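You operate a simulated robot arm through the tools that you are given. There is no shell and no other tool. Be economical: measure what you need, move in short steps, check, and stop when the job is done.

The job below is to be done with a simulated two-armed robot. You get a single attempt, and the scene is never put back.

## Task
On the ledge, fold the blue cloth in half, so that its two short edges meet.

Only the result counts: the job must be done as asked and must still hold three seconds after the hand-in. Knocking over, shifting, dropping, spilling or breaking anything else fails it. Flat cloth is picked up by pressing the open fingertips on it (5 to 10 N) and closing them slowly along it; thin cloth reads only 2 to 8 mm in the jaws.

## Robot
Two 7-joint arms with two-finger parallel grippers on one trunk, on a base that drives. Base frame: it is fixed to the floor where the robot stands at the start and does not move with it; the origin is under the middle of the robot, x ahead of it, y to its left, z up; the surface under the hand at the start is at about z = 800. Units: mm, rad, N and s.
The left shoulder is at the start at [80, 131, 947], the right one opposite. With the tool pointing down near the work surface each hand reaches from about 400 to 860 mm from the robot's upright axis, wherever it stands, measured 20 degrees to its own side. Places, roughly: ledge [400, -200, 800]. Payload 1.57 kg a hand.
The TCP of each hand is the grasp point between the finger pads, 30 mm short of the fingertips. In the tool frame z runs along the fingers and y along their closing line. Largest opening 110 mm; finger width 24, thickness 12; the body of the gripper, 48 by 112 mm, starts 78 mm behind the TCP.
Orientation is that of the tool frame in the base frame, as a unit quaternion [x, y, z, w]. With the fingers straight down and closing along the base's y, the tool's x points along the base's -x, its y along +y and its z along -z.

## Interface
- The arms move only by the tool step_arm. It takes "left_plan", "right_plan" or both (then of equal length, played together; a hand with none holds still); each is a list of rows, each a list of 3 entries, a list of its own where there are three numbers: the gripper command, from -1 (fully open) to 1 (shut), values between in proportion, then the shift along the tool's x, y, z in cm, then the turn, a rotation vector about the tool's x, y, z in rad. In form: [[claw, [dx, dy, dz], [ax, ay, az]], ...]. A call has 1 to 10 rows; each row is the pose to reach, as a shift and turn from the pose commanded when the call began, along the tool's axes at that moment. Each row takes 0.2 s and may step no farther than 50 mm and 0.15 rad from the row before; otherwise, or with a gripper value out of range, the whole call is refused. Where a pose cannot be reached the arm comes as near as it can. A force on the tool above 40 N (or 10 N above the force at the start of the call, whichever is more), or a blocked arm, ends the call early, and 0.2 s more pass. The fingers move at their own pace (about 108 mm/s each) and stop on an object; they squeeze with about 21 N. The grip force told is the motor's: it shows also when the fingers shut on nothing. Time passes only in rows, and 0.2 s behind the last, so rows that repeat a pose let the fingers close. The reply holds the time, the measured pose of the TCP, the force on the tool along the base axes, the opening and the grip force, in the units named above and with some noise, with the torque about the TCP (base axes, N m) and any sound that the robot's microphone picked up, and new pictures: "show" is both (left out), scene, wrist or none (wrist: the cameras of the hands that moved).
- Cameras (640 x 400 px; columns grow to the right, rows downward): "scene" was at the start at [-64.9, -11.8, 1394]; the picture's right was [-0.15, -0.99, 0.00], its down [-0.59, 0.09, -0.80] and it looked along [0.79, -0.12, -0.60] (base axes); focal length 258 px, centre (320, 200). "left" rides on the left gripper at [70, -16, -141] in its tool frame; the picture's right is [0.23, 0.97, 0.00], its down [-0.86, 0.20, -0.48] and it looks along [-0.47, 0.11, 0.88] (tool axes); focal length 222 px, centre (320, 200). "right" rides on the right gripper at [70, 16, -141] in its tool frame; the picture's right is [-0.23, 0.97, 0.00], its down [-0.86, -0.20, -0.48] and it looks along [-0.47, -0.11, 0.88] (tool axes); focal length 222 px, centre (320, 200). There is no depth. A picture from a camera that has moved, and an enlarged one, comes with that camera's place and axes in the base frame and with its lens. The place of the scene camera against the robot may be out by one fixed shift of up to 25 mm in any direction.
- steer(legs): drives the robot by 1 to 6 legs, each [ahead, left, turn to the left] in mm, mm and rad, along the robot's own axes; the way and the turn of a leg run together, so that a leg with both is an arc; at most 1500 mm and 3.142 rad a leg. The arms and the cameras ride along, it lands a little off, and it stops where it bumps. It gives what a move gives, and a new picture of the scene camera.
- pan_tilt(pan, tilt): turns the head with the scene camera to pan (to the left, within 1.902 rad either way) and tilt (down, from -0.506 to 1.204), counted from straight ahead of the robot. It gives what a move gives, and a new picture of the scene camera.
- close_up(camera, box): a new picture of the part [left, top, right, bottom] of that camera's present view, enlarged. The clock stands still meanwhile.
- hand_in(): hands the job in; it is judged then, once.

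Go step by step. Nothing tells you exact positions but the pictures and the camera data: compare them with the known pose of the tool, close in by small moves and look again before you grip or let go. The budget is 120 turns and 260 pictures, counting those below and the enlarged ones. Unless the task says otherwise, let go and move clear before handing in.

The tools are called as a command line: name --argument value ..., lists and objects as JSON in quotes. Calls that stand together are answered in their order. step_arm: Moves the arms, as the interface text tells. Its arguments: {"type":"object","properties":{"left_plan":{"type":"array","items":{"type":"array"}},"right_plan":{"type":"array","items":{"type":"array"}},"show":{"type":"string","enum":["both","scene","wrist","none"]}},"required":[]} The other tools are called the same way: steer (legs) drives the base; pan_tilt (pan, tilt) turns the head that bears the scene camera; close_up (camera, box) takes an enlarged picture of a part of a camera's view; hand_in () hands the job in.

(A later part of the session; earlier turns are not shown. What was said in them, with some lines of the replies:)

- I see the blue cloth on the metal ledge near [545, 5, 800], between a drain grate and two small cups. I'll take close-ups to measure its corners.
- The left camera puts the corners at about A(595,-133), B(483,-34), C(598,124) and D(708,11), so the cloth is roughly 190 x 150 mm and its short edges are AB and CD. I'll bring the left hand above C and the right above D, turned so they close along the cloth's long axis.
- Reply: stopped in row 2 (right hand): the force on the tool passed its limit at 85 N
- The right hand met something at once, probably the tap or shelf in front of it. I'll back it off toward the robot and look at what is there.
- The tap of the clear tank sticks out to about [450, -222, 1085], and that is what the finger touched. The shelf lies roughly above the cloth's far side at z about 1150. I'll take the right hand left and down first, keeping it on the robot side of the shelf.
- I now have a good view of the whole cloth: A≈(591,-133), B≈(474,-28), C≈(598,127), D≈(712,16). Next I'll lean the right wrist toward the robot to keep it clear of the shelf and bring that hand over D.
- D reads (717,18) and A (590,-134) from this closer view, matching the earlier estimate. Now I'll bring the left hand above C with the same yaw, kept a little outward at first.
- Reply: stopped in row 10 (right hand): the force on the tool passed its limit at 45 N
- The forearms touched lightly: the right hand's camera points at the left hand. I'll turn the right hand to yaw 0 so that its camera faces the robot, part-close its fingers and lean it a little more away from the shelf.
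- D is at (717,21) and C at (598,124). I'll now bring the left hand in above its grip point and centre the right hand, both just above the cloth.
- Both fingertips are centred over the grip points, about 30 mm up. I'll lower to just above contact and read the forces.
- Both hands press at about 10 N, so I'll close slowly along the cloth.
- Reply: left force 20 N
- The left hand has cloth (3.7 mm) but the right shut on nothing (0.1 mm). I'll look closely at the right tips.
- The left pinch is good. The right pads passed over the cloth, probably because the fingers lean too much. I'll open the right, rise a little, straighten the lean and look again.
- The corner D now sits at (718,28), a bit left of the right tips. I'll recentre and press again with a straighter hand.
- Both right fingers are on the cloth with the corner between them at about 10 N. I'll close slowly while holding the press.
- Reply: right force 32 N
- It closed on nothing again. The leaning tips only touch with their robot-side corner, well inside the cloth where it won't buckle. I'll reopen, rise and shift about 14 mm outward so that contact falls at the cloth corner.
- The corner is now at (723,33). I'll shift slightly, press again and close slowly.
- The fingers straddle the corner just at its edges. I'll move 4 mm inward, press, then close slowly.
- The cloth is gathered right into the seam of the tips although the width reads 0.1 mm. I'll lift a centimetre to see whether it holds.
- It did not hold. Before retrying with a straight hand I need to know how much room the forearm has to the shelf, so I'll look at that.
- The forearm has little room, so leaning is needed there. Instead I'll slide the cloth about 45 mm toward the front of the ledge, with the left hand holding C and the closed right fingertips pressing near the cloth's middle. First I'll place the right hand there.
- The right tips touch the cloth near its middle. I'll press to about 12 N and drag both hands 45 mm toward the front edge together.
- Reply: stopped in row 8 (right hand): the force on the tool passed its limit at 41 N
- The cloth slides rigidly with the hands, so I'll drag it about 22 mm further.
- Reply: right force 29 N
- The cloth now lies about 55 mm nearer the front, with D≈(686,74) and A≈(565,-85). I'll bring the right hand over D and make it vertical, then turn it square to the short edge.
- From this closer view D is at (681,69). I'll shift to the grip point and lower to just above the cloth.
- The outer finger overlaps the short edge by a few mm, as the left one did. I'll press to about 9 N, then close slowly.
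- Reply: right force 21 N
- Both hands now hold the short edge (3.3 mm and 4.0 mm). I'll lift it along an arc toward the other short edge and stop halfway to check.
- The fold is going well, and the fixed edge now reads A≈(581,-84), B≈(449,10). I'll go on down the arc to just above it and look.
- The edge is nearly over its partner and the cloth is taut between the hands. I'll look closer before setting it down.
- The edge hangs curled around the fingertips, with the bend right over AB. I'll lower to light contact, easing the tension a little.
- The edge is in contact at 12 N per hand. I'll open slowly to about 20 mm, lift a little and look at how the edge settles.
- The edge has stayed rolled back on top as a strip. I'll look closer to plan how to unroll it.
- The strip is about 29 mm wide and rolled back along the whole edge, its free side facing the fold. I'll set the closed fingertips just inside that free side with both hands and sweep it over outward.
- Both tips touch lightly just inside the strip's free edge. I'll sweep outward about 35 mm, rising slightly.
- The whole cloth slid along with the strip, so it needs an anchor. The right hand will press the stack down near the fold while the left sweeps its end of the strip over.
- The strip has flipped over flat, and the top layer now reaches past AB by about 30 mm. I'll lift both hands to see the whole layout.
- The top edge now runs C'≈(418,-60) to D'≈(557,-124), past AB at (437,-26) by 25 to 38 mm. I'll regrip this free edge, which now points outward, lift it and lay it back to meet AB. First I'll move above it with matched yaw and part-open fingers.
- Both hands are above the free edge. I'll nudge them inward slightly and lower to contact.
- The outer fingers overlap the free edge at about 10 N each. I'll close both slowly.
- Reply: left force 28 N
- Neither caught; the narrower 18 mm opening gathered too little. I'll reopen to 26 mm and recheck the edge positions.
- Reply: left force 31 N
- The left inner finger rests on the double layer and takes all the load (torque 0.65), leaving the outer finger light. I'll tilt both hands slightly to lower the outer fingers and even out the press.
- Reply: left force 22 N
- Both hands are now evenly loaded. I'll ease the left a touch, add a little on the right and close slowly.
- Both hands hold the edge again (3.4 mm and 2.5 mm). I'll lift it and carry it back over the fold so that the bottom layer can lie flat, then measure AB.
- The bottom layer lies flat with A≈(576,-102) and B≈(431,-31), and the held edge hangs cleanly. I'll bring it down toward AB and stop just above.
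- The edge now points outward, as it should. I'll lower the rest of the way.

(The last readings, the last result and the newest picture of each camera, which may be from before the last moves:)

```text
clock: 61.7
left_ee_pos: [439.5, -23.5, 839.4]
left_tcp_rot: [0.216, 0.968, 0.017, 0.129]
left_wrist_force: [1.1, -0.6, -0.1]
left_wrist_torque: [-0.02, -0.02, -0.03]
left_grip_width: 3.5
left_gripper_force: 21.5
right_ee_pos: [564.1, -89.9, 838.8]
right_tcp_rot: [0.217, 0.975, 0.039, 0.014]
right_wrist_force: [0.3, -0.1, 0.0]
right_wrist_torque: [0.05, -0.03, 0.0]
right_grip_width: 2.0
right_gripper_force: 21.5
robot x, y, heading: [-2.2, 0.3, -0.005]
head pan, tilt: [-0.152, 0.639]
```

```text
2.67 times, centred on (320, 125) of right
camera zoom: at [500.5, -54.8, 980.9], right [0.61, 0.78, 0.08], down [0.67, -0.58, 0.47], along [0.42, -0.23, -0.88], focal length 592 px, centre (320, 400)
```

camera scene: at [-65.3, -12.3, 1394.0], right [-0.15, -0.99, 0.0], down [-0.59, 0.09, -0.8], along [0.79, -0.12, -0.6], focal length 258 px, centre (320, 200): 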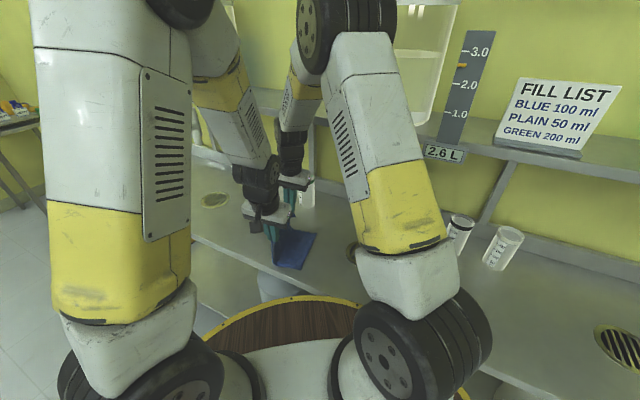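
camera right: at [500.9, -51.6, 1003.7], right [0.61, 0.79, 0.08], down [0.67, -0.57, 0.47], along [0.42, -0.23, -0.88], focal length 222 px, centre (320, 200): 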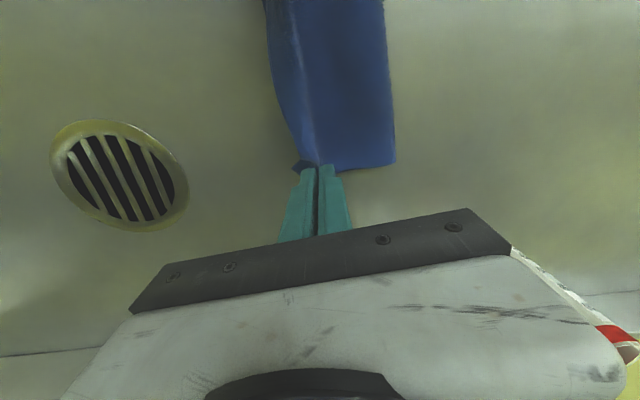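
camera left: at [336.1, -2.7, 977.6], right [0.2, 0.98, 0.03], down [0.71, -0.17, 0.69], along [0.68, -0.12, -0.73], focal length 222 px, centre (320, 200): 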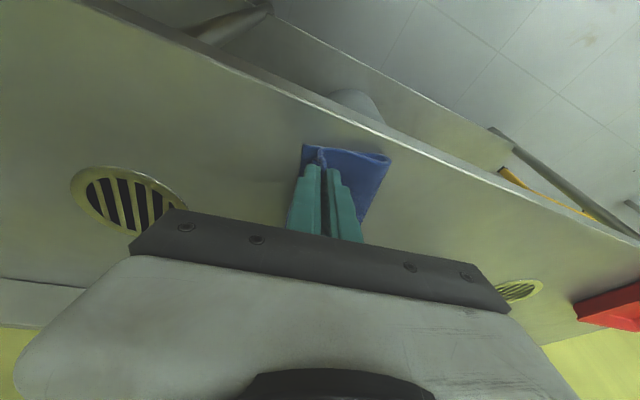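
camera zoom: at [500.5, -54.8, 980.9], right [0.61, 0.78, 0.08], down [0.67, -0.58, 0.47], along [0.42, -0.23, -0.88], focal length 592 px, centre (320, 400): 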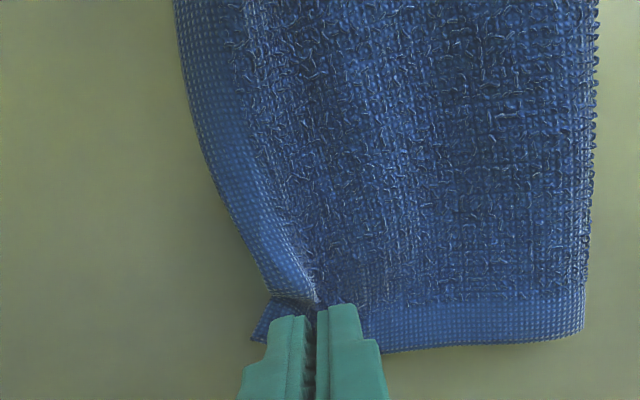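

The hands hover just at contact. I'll open slowly and rise, then look at the result.

step_arm --left_plan '[[0.95, [0, 0, 0.05], [0, 0, 0]], [0.85, [0, 0, 0.05], [0, 0, 0]], [0.75, [0, 0, 0.05], [0, 0, 0]], [0.65, [0, 0, 0], [0, 0, 0]], [0.55, [-0.1, 0, -0.3], [0, 0, 0]], [0.5, [-0.4, 0.1, -2], [0, 0, 0]], [0.5, [-1.2, 0.3, -5], [0, 0, 0]], [0.5, [-2, 0.6, -9], [0, 0, 0]]]' --right_plan '[[0.95, [0, 0, 0.05], [0, 0, 0]], [0.85, [0, 0, 0.05], [0, 0, 0]], [0.75, [0, 0, 0.05], [0, 0, 0]], [0.65, [0, 0, 0], [0, 0, 0]], [0.55, [0, 0, -0.3], [0, 0, 0]], [0.5, [0, 0.2, -2], [0, 0, 0]], [0.5, [0, 0.5, -5], [0, 0, 0]], [0.5, [0, 0.9, -9], [0, 0, 0]]]'

close_up --camera "left" --box '[200, 60, 440, 230]'

close_up --camera "right" --box '[140, 0, 460, 200]'

```text
clock: 63.5
left_ee_pos: [435.2, -21.8, 936.1]
left_tcp_rot: [0.216, 0.968, 0.017, 0.129]
left_wrist_force: [0.8, -0.3, 0.3]
left_wrist_torque: [0.02, 0.02, -0.01]
left_grip_width: 27.6
left_gripper_force: 0.1
right_ee_pos: [564.6, -87.1, 928.3]
right_tcp_rot: [0.216, 0.976, 0.04, 0.014]
right_wrist_force: [0.5, 0.0, -0.4]
right_wrist_torque: [-0.01, 0.04, 0.04]
right_grip_width: 27.4
right_gripper_force: 0.1
robot x, y, heading: [0.7, 1.2, -0.005]
head pan, tilt: [-0.152, 0.639]
camera scene: at [-64.4, -12.2, 1394.0], right [-0.15, -0.99, 0.0], down [-0.59, 0.09, -0.8], along [0.79, -0.12, -0.6], focal length 258 px, centre (320, 200)
camera right: at [499.9, -53.0, 1069.5], right [0.61, 0.78, 0.08], down [0.67, -0.58, 0.47], along [0.42, -0.23, -0.88], focal length 222 px, centre (320, 200)
camera left: at [331.4, -4.4, 1054.4], right [0.2, 0.98, 0.03], down [0.71, -0.17, 0.69], along [0.68, -0.12, -0.73], focal length 222 px, centre (320, 200)
```

scene: 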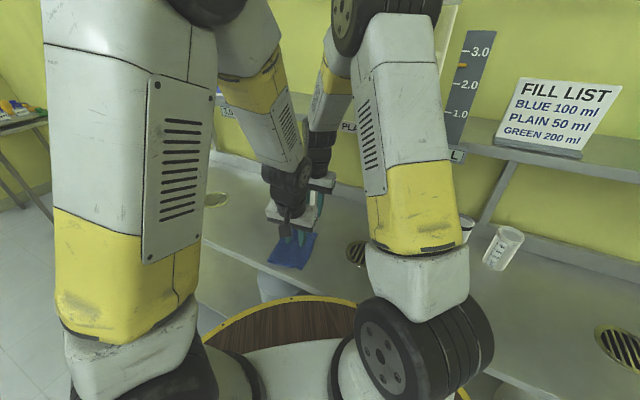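
right: 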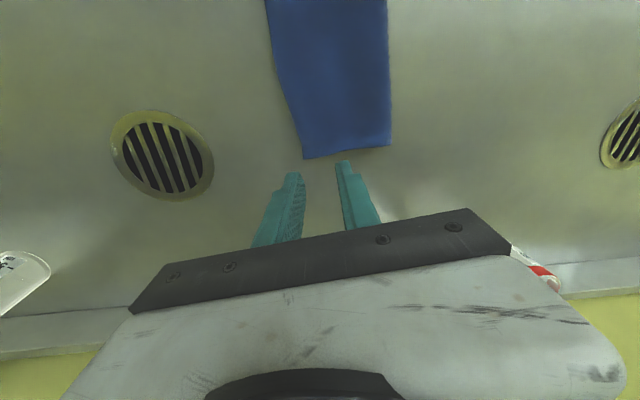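
left: 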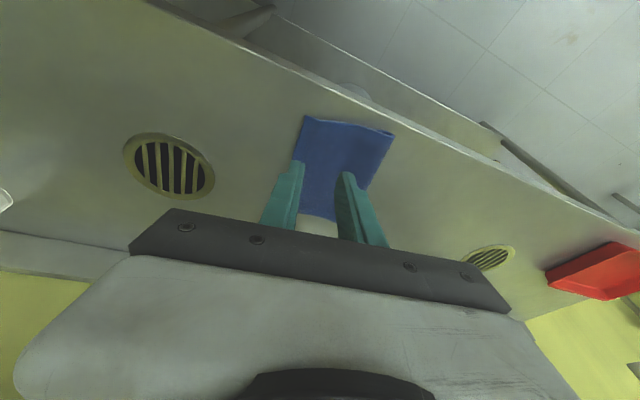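

```text
2.35 times, centred on (320, 145) of left
camera zoom: at [331.4, -4.4, 1054.4], right [0.2, 0.98, 0.03], down [0.71, -0.17, 0.69], along [0.68, -0.12, -0.73], focal length 523 px, centre (320, 329)
```

zoom: 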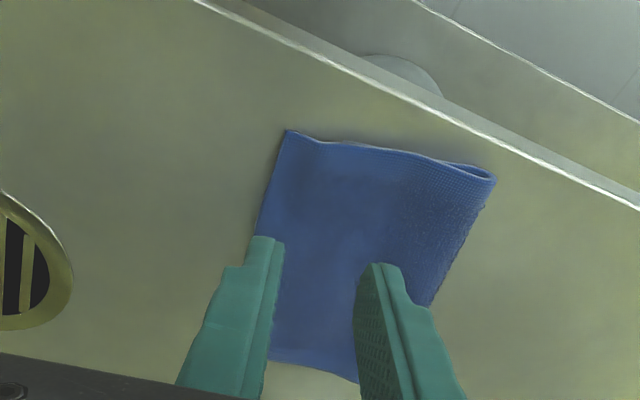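

```text
2.00 times, centred on (300, 100) of right
camera zoom: at [499.9, -53.0, 1069.5], right [0.61, 0.78, 0.08], down [0.67, -0.58, 0.47], along [0.42, -0.23, -0.88], focal length 444 px, centre (360, 400)
```

zoom: 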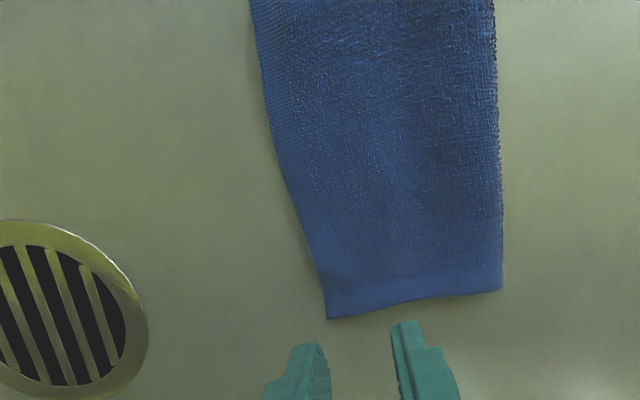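

The fold lies flat with the edges close together. I'll zoom in on both corners to check how well they meet.

close_up --camera "left" --box '[290, 105, 402, 175]'

close_up --camera "right" --box '[280, 100, 400, 175]'

```text
5.71 times, centred on (346, 140) of left
camera zoom: at [331.4, -4.4, 1054.4], right [0.2, 0.98, 0.03], down [0.71, -0.17, 0.69], along [0.68, -0.12, -0.73], focal length 1269 px, centre (171, 543)
```

zoom: 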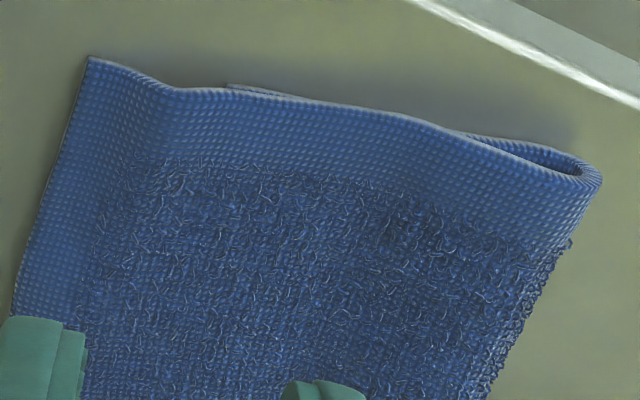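

```text
5.33 times, centred on (340, 138) of right
camera zoom: at [499.9, -53.0, 1069.5], right [0.61, 0.78, 0.08], down [0.67, -0.58, 0.47], along [0.42, -0.23, -0.88], focal length 1185 px, centre (213, 533)
```

zoom: 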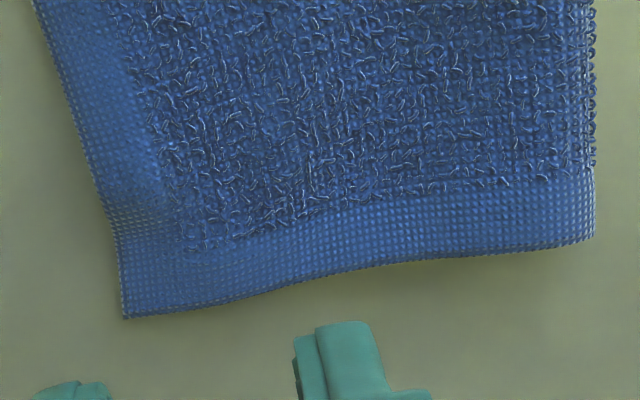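

The top edge still overhangs AB by about 29 mm at the B end. Opening while pressing spread the two layers apart. I'll regrip the same way and release more gently this time, starting by moving back above the edge.

step_arm --left_plan '[[0.527, [0.4, -0.2, 2.5], [0, 0, 0]], [0.527, [0.8, -0.4, 5], [0, 0, 0]], [0.527, [1.2, -0.55, 7], [0, 0, 0]], [0.527, [1.63, -0.7, 9.04], [0, 0, 0]]]' --right_plan '[[0.527, [0.1, -0.2, 2.5], [0, 0, 0]], [0.527, [0.2, -0.4, 5], [0, 0, 0]], [0.527, [0.3, -0.55, 7], [0, 0, 0]], [0.527, [0.3, -0.67, 8.58], [0, 0, 0]]]' --show "none"

close_up --camera "right" --box '[240, 110, 400, 210]'

close_up --camera "left" --box '[240, 110, 400, 210]'

```text
clock: 64.5
left_ee_pos: [442.8, -24.7, 840.5]
left_tcp_rot: [0.215, 0.968, 0.017, 0.128]
left_wrist_force: [-0.1, -0.1, 0.0]
left_wrist_torque: [-0.01, -0.01, -0.02]
left_grip_width: 25.7
left_gripper_force: 0.1
right_ee_pos: [563.0, -87.8, 844.1]
right_tcp_rot: [0.216, 0.975, 0.04, 0.016]
right_wrist_force: [-0.4, 0.4, -1.1]
right_wrist_torque: [-0.02, -0.02, 0.0]
right_grip_width: 26.0
right_gripper_force: 0.1
robot x, y, heading: [-2.3, -2.4, -0.002]
head pan, tilt: [-0.152, 0.639]
```

```text
4.00 times, centred on (320, 160) of right
camera zoom: at [497.7, -53.1, 985.0], right [0.61, 0.78, 0.08], down [0.67, -0.58, 0.47], along [0.42, -0.23, -0.88], focal length 888 px, centre (320, 360)
```

zoom: 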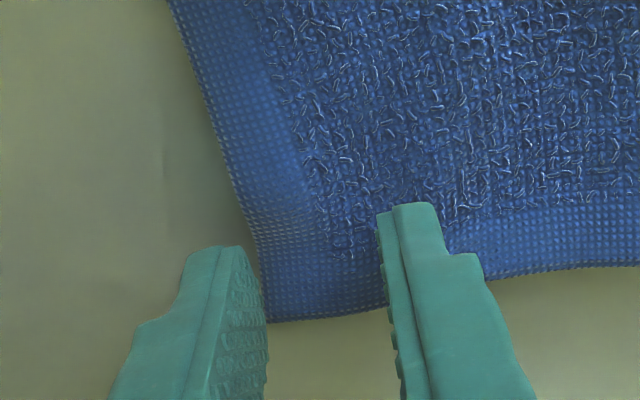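

```text
4.00 times, centred on (320, 160) of left
camera zoom: at [337.6, -6.4, 959.1], right [0.2, 0.98, 0.03], down [0.71, -0.17, 0.69], along [0.68, -0.12, -0.73], focal length 888 px, centre (320, 360)
```

zoom: 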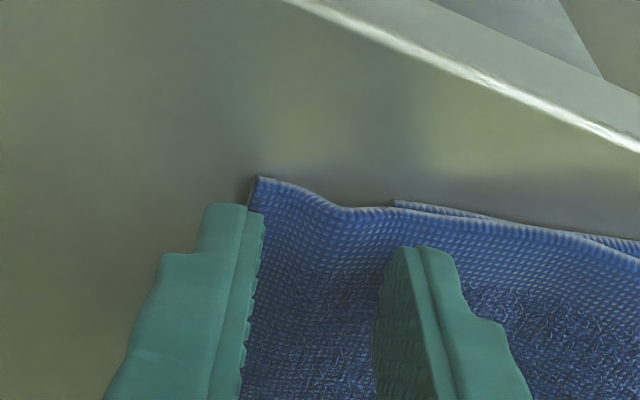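

step_arm --left_plan '[[0.527, [0.07, -0.02, 0.27], [0, 0, 0]], [0.527, [0.13, -0.05, 0.51], [0, 0, 0]], [0.527, [0.13, -0.05, 0.51], [0, 0, 0]]]' --right_plan '[[0.527, [0, -0.05, 0.6], [0, 0, 0]], [0.527, [0, -0.1, 0.97], [0, 0, 0]], [0.527, [0, -0.1, 0.97], [0, 0, 0]]]' --show "none"

```text
clock: 65.3
left_ee_pos: [441.8, -25.7, 835.8]
left_tcp_rot: [0.216, 0.968, 0.017, 0.129]
left_wrist_force: [0.7, 0.1, 1.9]
left_wrist_torque: [0.03, 0.01, 0.04]
left_grip_width: 26.1
left_gripper_force: 0.0
right_ee_pos: [563.2, -86.0, 833.9]
right_tcp_rot: [0.215, 0.976, 0.04, 0.016]
right_wrist_force: [-2.8, 0.7, 12.2]
right_wrist_torque: [0.14, 0.03, 0.04]
right_grip_width: 26.0
right_gripper_force: 0.0
robot x, y, heading: [-0.5, 1.3, -0.007]
head pan, tilt: [-0.152, 0.639]
```

The right presses at 12 N and the left only lightly, so I'll lower the left about 1 mm and close both slowly.

step_arm --left_plan '[[0.54, [0.02, 0, 0.1], [0, 0, 0]], [0.6, [0.02, 0, 0.1], [0, 0, 0]], [0.65, [0.02, 0, 0.1], [0, 0, 0]], [0.7, [0.02, 0, 0.1], [0, 0, 0]], [0.75, [0.02, 0, 0.1], [0, 0, 0]], [0.8, [0.02, 0, 0.1], [0, 0, 0]], [0.85, [0.02, 0, 0.1], [0, 0, 0]], [0.9, [0.02, 0, 0.1], [0, 0, 0]], [0.95, [0.02, 0, 0.1], [0, 0, 0]], [1, [0.02, 0, 0.1], [0, 0, 0]]]' --right_plan '[[0.54, [0, 0, 0.01], [0, 0, 0]], [0.6, [0, 0, 0.01], [0, 0, 0]], [0.65, [0, 0, 0.01], [0, 0, 0]], [0.7, [0, 0, 0.01], [0, 0, 0]], [0.75, [0, 0, 0.01], [0, 0, 0]], [0.8, [0, 0, 0.01], [0, 0, 0]], [0.85, [0, 0, 0.01], [0, 0, 0]], [0.9, [0, 0, 0.01], [0, 0, 0]], [0.95, [0, 0, 0.01], [0, 0, 0]], [1, [0, 0, 0.01], [0, 0, 0]]]' --show "none"

```text
clock: 67.5
left_ee_pos: [442.6, -26.1, 834.7]
left_tcp_rot: [0.216, 0.968, 0.016, 0.128]
left_wrist_force: [4.4, 3.1, 32.6]
left_wrist_torque: [0.33, -0.1, -0.04]
left_grip_width: 4.4
left_gripper_force: 21.5
right_ee_pos: [563.6, -86.9, 833.7]
right_tcp_rot: [0.215, 0.976, 0.04, 0.015]
right_wrist_force: [1.5, 2.2, 17.8]
right_wrist_torque: [0.2, -0.06, 0.01]
right_grip_width: 4.4
right_gripper_force: 20.9
robot x, y, heading: [-3.7, 0.2, -0.005]
head pan, tilt: [-0.152, 0.639]
```

Both hands grip again (4.4 mm each). I'll lift and carry back over the fold as before, then check that only the top layer came up.

step_arm --left_plan '[[1, [-0.36, 0.13, -1.45], [0, 0, 0]], [1, [-0.83, 0.8, -3.34], [0, 0, 0]], [1, [-1.31, 1.97, -5.18], [0, 0, 0]], [1, [-1.71, 3.61, -6.69], [0, 0, 0]], [1, [-2.02, 5.72, -7.77], [0, 0, 0]], [1, [-2.14, 7.75, -8.07], [0, 0, 0]], [1, [-2.14, 9.75, -7.89], [0, 0, 0]]]' --right_plan '[[1, [0, 0.15, -1.49], [0, 0, 0]], [1, [0, 0.85, -3.43], [0, 0, 0]], [1, [0, 2.04, -5.32], [0, 0, 0]], [1, [0, 3.7, -6.86], [0, 0, 0]], [1, [0, 5.82, -7.96], [0, 0, 0]], [1, [0, 7.87, -8.26], [0, 0, 0]], [1, [0, 9.86, -8.06], [0, 0, 0]]]' --show "wrist"

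```text
clock: 69.1
left_ee_pos: [481.7, 56.7, 924.2]
left_tcp_rot: [0.217, 0.968, 0.016, 0.128]
left_wrist_force: [-1.2, -0.3, 0.2]
left_wrist_torque: [0.02, 0.03, 0.03]
left_grip_width: 3.6
left_gripper_force: 20.8
right_ee_pos: [602.4, -5.2, 923.0]
right_tcp_rot: [0.215, 0.976, 0.04, 0.014]
right_wrist_force: [0.7, 0.8, 0.3]
right_wrist_torque: [0.03, -0.02, 0.0]
right_grip_width: 3.8
right_gripper_force: 21.1
robot x, y, heading: [-0.7, 1.0, -0.004]
head pan, tilt: [-0.152, 0.639]
camera right: at [537.1, 29.4, 1064.1], right [0.61, 0.78, 0.08], down [0.67, -0.57, 0.47], along [0.42, -0.23, -0.88], focal length 222 px, centre (320, 200)
camera left: at [377.8, 74.3, 1043.0], right [0.21, 0.98, 0.03], down [0.71, -0.17, 0.69], along [0.68, -0.12, -0.73], focal length 222 px, centre (320, 200)
```

right: 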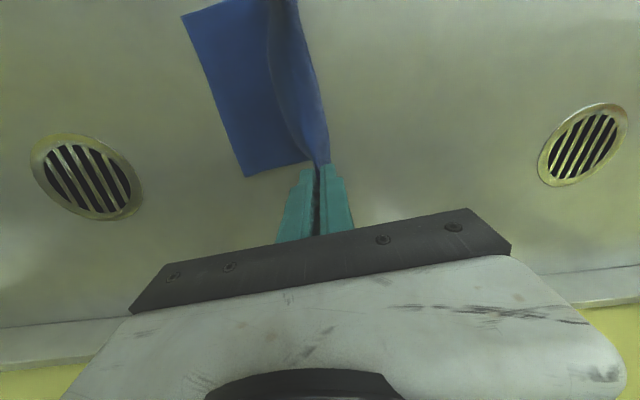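
left: 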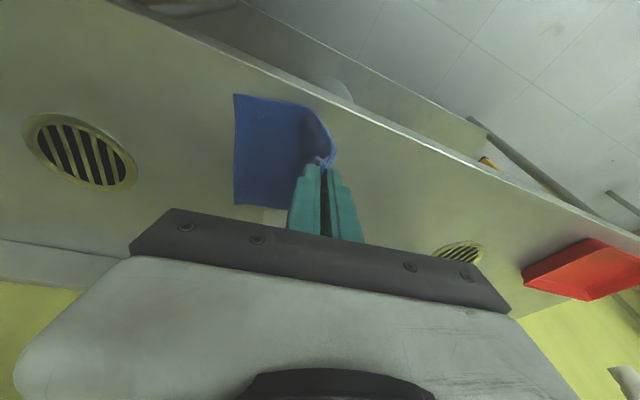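

Only the top layer came up, and the fixed edge is now A≈(577,-90), B≈(435,-19). I'll lay the held edge back onto it, stopping at bare contact.

step_arm --left_plan '[[1, [0.19, -1.86, 0.07], [0, 0, 0]], [1, [0.51, -3.65, 0.71], [0, 0, 0]], [1, [0.92, -5.24, 1.84], [0, 0, 0]], [1, [1.4, -6.51, 3.39], [0, 0, 0]], [1, [1.93, -7.4, 5.26], [0, 0, 0]], [1, [2.46, -7.83, 7.32], [0, 0, 0]]]' --right_plan '[[1, [0.05, -1.84, 0.1], [0, 0, 0]], [1, [0.1, -3.59, 0.75], [0, 0, 0]], [1, [0.15, -5.18, 1.92], [0, 0, 0]], [1, [0.2, -6.46, 3.52], [0, 0, 0]], [1, [0.2, -7.35, 5.44], [0, 0, 0]], [1, [0.2, -7.8, 7.56], [0, 0, 0]]]' --show "none"

close_up --camera "left" --box '[240, 110, 400, 210]'

close_up --camera "right" --box '[200, 50, 440, 200]'

```text
clock: 70.5
left_ee_pos: [445.9, -5.9, 838.7]
left_tcp_rot: [0.216, 0.968, 0.017, 0.128]
left_wrist_force: [4.0, -2.0, 0.1]
left_wrist_torque: [-0.09, -0.1, -0.01]
left_grip_width: 4.0
left_gripper_force: 20.7
right_ee_pos: [570.7, -66.9, 840.7]
right_tcp_rot: [0.216, 0.976, 0.04, 0.014]
right_wrist_force: [-4.8, 2.4, 5.5]
right_wrist_torque: [0.07, 0.12, 0.02]
right_grip_width: 4.1
right_gripper_force: 21.1
robot x, y, heading: [2.9, -4.3, -0.004]
head pan, tilt: [-0.152, 0.639]
```

```text
4.00 times, centred on (320, 160) of left
camera zoom: at [340.8, 12.5, 957.7], right [0.2, 0.98, 0.03], down [0.71, -0.17, 0.69], along [0.68, -0.12, -0.73], focal length 888 px, centre (320, 360)
```

zoom: 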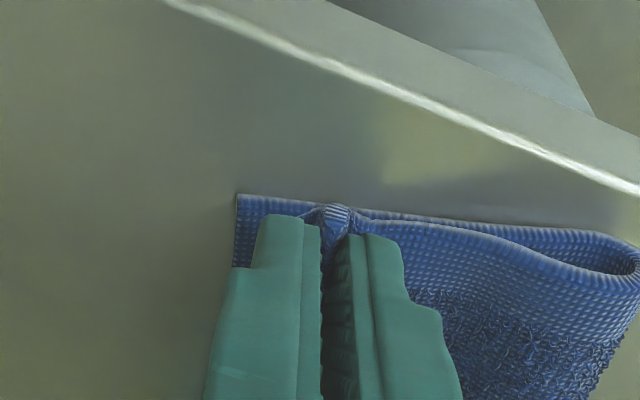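

```text
2.67 times, centred on (320, 125) of right
camera zoom: at [506.4, -34.1, 982.6], right [0.61, 0.78, 0.08], down [0.67, -0.58, 0.47], along [0.42, -0.23, -0.88], focal length 592 px, centre (320, 400)
```

zoom: 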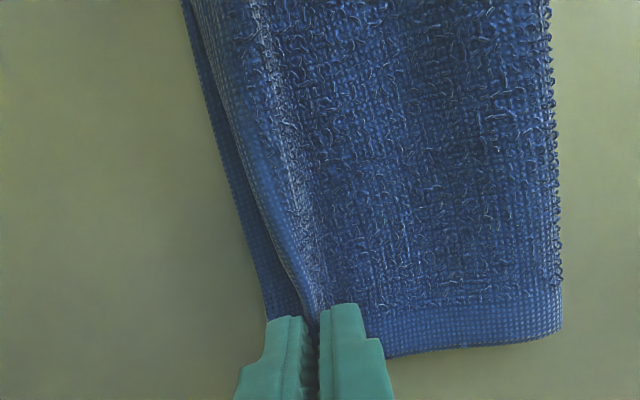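

The lower edge shows by about 12 mm, leaving room for the pinched edge to relax outward. I'll ease the tension and open just a little while rising, without pressing.

step_arm --left_plan '[[1, [-0.2, 0, 0], [0, 0, 0]], [0.96, [-0.2, 0, 0], [0, 0, 0]], [0.92, [-0.22, 0, -0.1], [0, 0, 0]], [0.88, [-0.24, 0, -0.2], [0, 0, 0]], [0.84, [-0.28, 0, -0.35], [0, 0, 0]], [0.8, [-0.35, 0, -0.7], [0, 0, 0]], [0.76, [-0.5, 0, -1.3], [0, 0, 0]], [0.7, [-0.9, 0.2, -3], [0, 0, 0]], [0.7, [-1.4, 0.5, -5.5], [0, 0, 0]], [0.7, [-2.2, 0.8, -9], [0, 0, 0]]]' --right_plan '[[1, [0.2, 0, -0.1], [0, 0, 0]], [0.96, [0.2, 0, -0.15], [0, 0, 0]], [0.92, [0.2, 0, -0.2], [0, 0, 0]], [0.88, [0.2, 0, -0.3], [0, 0, 0]], [0.84, [0.2, 0, -0.45], [0, 0, 0]], [0.8, [0.2, 0.05, -0.8], [0, 0, 0]], [0.76, [0.2, 0.1, -1.4], [0, 0, 0]], [0.7, [0.2, 0.3, -3], [0, 0, 0]], [0.7, [0.2, 0.6, -5.5], [0, 0, 0]], [0.7, [0.2, 1, -9], [0, 0, 0]]]' --show "wrist"

close_up --camera "left" --box '[280, 90, 408, 170]'

close_up --camera "right" --box '[200, 0, 440, 150]'

```text
clock: 72.7
left_ee_pos: [447.5, -7.0, 931.1]
left_tcp_rot: [0.215, 0.968, 0.017, 0.128]
left_wrist_force: [0.3, 0.9, -0.1]
left_wrist_torque: [0.01, 0.06, 0.01]
left_grip_width: 16.6
left_gripper_force: 0.1
right_ee_pos: [570.8, -65.5, 930.5]
right_tcp_rot: [0.215, 0.976, 0.039, 0.015]
right_wrist_force: [1.2, -0.1, -0.8]
right_wrist_torque: [-0.02, 0.04, 0.02]
right_grip_width: 16.6
right_gripper_force: 0.1
robot x, y, heading: [-1.1, -1.4, -0.005]
head pan, tilt: [-0.152, 0.639]
camera right: at [506.6, -31.7, 1073.0], right [0.61, 0.78, 0.08], down [0.67, -0.57, 0.47], along [0.42, -0.23, -0.88], focal length 222 px, centre (320, 200)
camera left: at [343.2, 11.3, 1049.4], right [0.2, 0.98, 0.03], down [0.71, -0.17, 0.69], along [0.68, -0.12, -0.73], focal length 222 px, centre (320, 200)
```

right: 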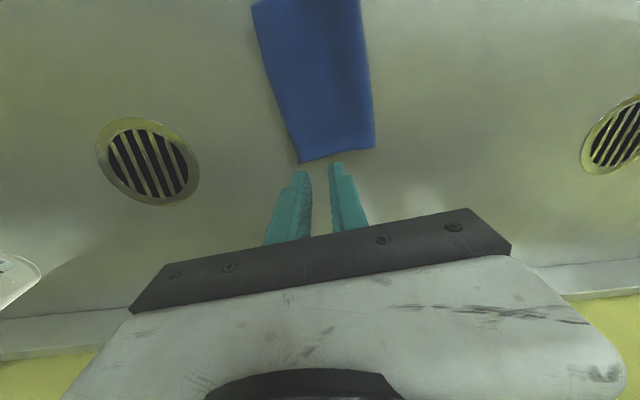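
left: 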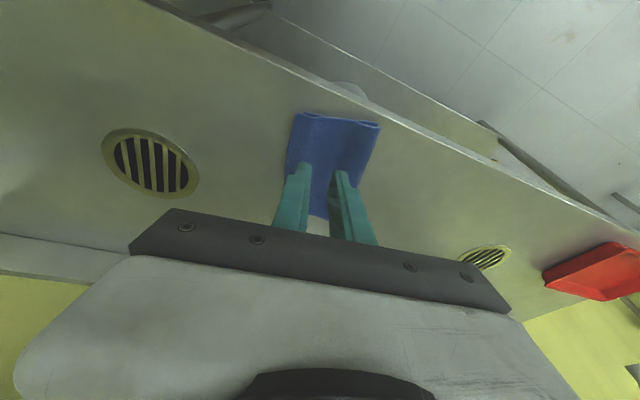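

```text
5.00 times, centred on (344, 130) of left
camera zoom: at [343.2, 11.3, 1049.4], right [0.2, 0.98, 0.03], down [0.71, -0.17, 0.69], along [0.68, -0.12, -0.73], focal length 1111 px, centre (200, 550)
```

zoom: 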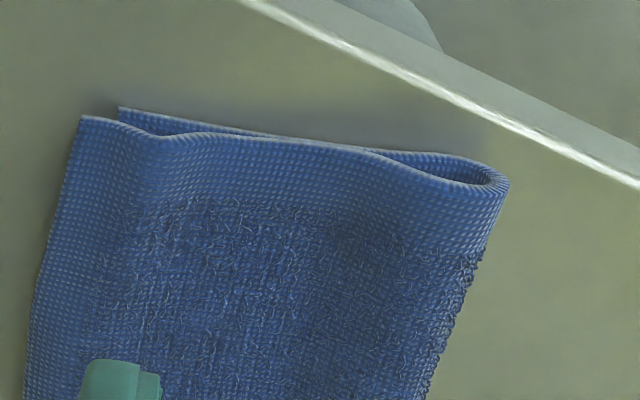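

```text
2.67 times, centred on (320, 75) of right
camera zoom: at [506.6, -31.7, 1073.0], right [0.61, 0.78, 0.08], down [0.67, -0.57, 0.47], along [0.42, -0.23, -0.88], focal length 592 px, centre (320, 533)
```

zoom: 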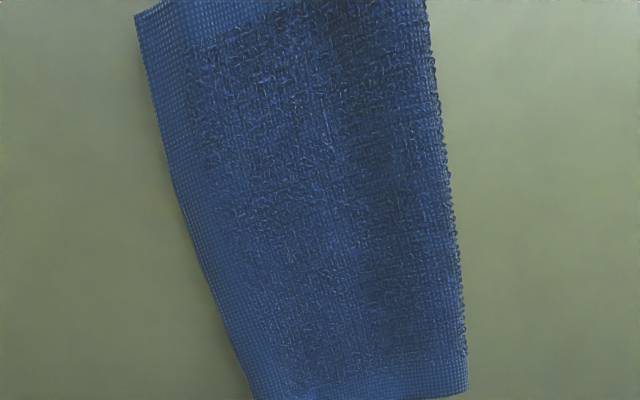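

Now the corners at the B end differ by only about 7 mm. I'll check the A end.

close_up --camera "right" --box '[270, 100, 398, 180]'

close_up --camera "left" --box '[270, 160, 398, 240]'

```text
5.00 times, centred on (334, 140) of right
camera zoom: at [506.6, -31.7, 1073.0], right [0.61, 0.78, 0.08], down [0.67, -0.57, 0.47], along [0.42, -0.23, -0.88], focal length 1111 px, centre (250, 500)
```

zoom: 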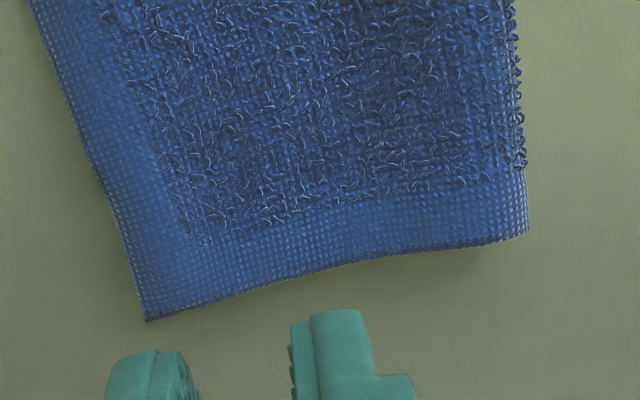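

```text
5.00 times, centred on (334, 200) of left
camera zoom: at [343.2, 11.3, 1049.4], right [0.2, 0.98, 0.03], down [0.71, -0.17, 0.69], along [0.68, -0.12, -0.73], focal length 1111 px, centre (250, 200)
```

zoom: 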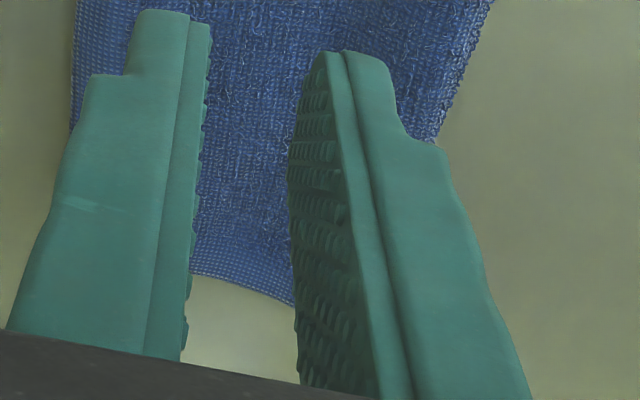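

The A end agrees too: D'≈(577,-91) against A≈(577,-90), and both layers are about half the length. I'll move the hands clear and take a last look.

step_arm --left_plan '[[0.7, [1, 2, -3], [0, 0, 0]], [0.7, [2, 4.5, -5], [0, 0, 0]], [0.7, [2.5, 8, -6], [0, 0, 0]], [0.7, [2.5, 12, -6], [0, 0, 0]], [0.7, [2.5, 16, -6], [0, 0, 0]]]' --right_plan '[[0.7, [0.5, 0, -1], [0, 0, 0]], [0.7, [1, -1, -2], [0, 0, 0]], [0.7, [1.5, -2, -3], [0, 0, 0]], [0.7, [1.5, -4, -3], [0, 0, 0]], [0.7, [1.5, -6, -3], [0, 0, 0]]]'

close_up --camera "left" --box '[100, 60, 340, 210]'

close_up --camera "right" --box '[240, 0, 480, 150]'

```text
clock: 73.9
left_ee_pos: [474.2, 151.5, 1002.7]
left_tcp_rot: [0.217, 0.968, 0.017, 0.128]
left_wrist_force: [0.5, -1.0, 0.1]
left_wrist_torque: [0.01, 0.0, -0.01]
left_grip_width: 16.5
left_gripper_force: 0.1
right_ee_pos: [528.7, -116.5, 955.8]
right_tcp_rot: [0.216, 0.976, 0.039, 0.014]
right_wrist_force: [-0.3, -0.7, 0.1]
right_wrist_torque: [0.0, -0.02, 0.01]
right_grip_width: 16.5
right_gripper_force: 0.1
robot x, y, heading: [-0.4, 1.5, 0.001]
head pan, tilt: [-0.152, 0.639]
camera scene: at [-65.2, -12.0, 1394.0], right [-0.15, -0.99, 0.0], down [-0.59, 0.09, -0.8], along [0.79, -0.12, -0.6], focal length 258 px, centre (320, 200)
camera right: at [463.7, -81.3, 1097.5], right [0.61, 0.79, 0.08], down [0.67, -0.57, 0.47], along [0.42, -0.23, -0.88], focal length 222 px, centre (320, 200)
camera left: at [370.3, 170.6, 1121.7], right [0.21, 0.98, 0.03], down [0.71, -0.17, 0.69], along [0.68, -0.12, -0.73], focal length 222 px, centre (320, 200)
```

scene: 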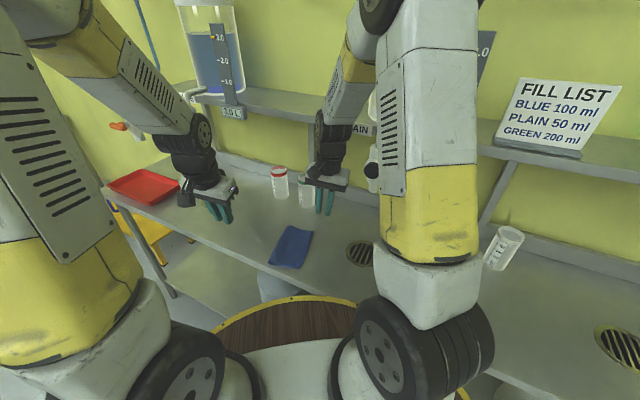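
right: 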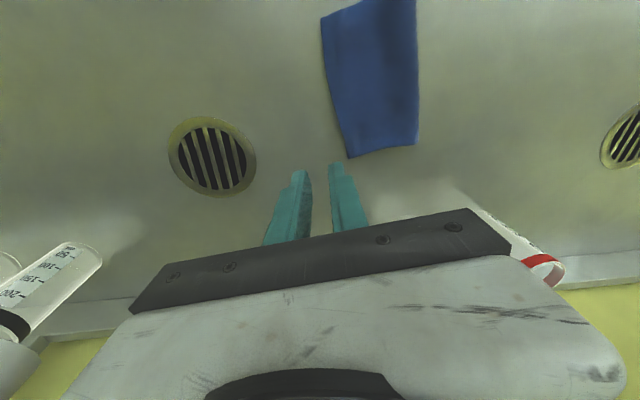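
left: 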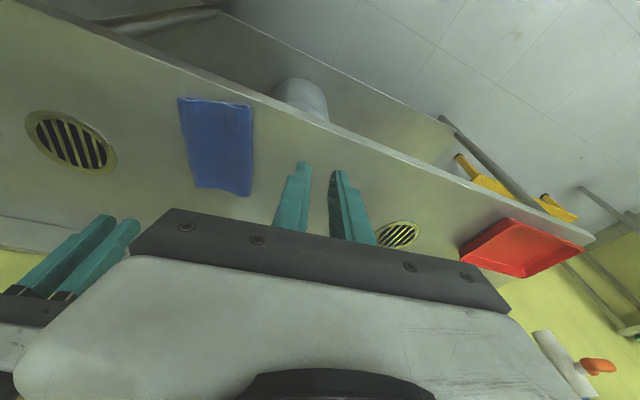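

```text
2.67 times, centred on (220, 135) of left
camera zoom: at [370.3, 170.6, 1121.7], right [0.21, 0.98, 0.03], down [0.71, -0.17, 0.69], along [0.68, -0.12, -0.73], focal length 592 px, centre (587, 373)
```

zoom: 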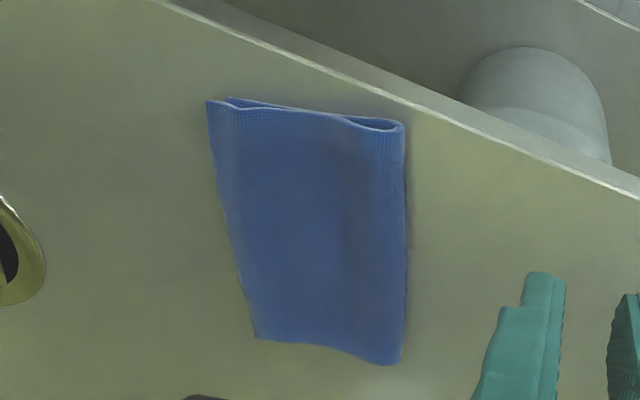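

```text
2.67 times, centred on (360, 75) of right
camera zoom: at [463.7, -81.3, 1097.5], right [0.61, 0.79, 0.08], down [0.67, -0.57, 0.47], along [0.42, -0.23, -0.88], focal length 592 px, centre (213, 533)
```

zoom: 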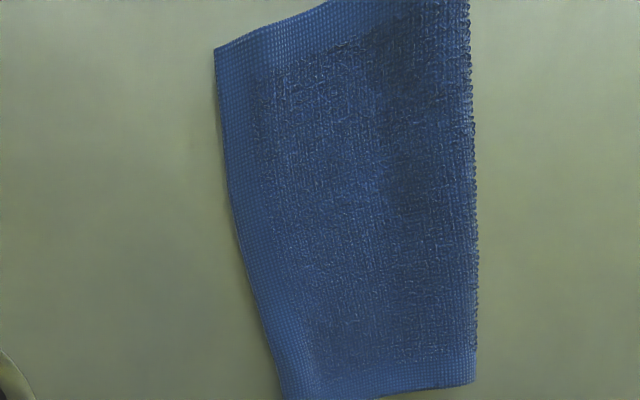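

The cloth is folded in half, with the short edges together to within about 7 mm. Both hands are clear, and the cups and the tray stand where they were, so I'm handing in.

hand_in

```text
The job is handed in.
```

I folded the blue cloth in half on the ledge and handed the job in. The short edges meet to within about 7 mm at the near corner. At the far corner they look level, but the lower edge there is hidden, so I worked that out from earlier positions.

The cloth now lies about 55 mm nearer the front of the ledge than at the start, and slightly turned, because I slid it there to get clear of the shelf. The fold line is still a loose loop, not pressed flat.

At the start the right hand bumped the clear tank's tap (85 N). In the later pictures the tap, cups and tray all looked undisturbed.
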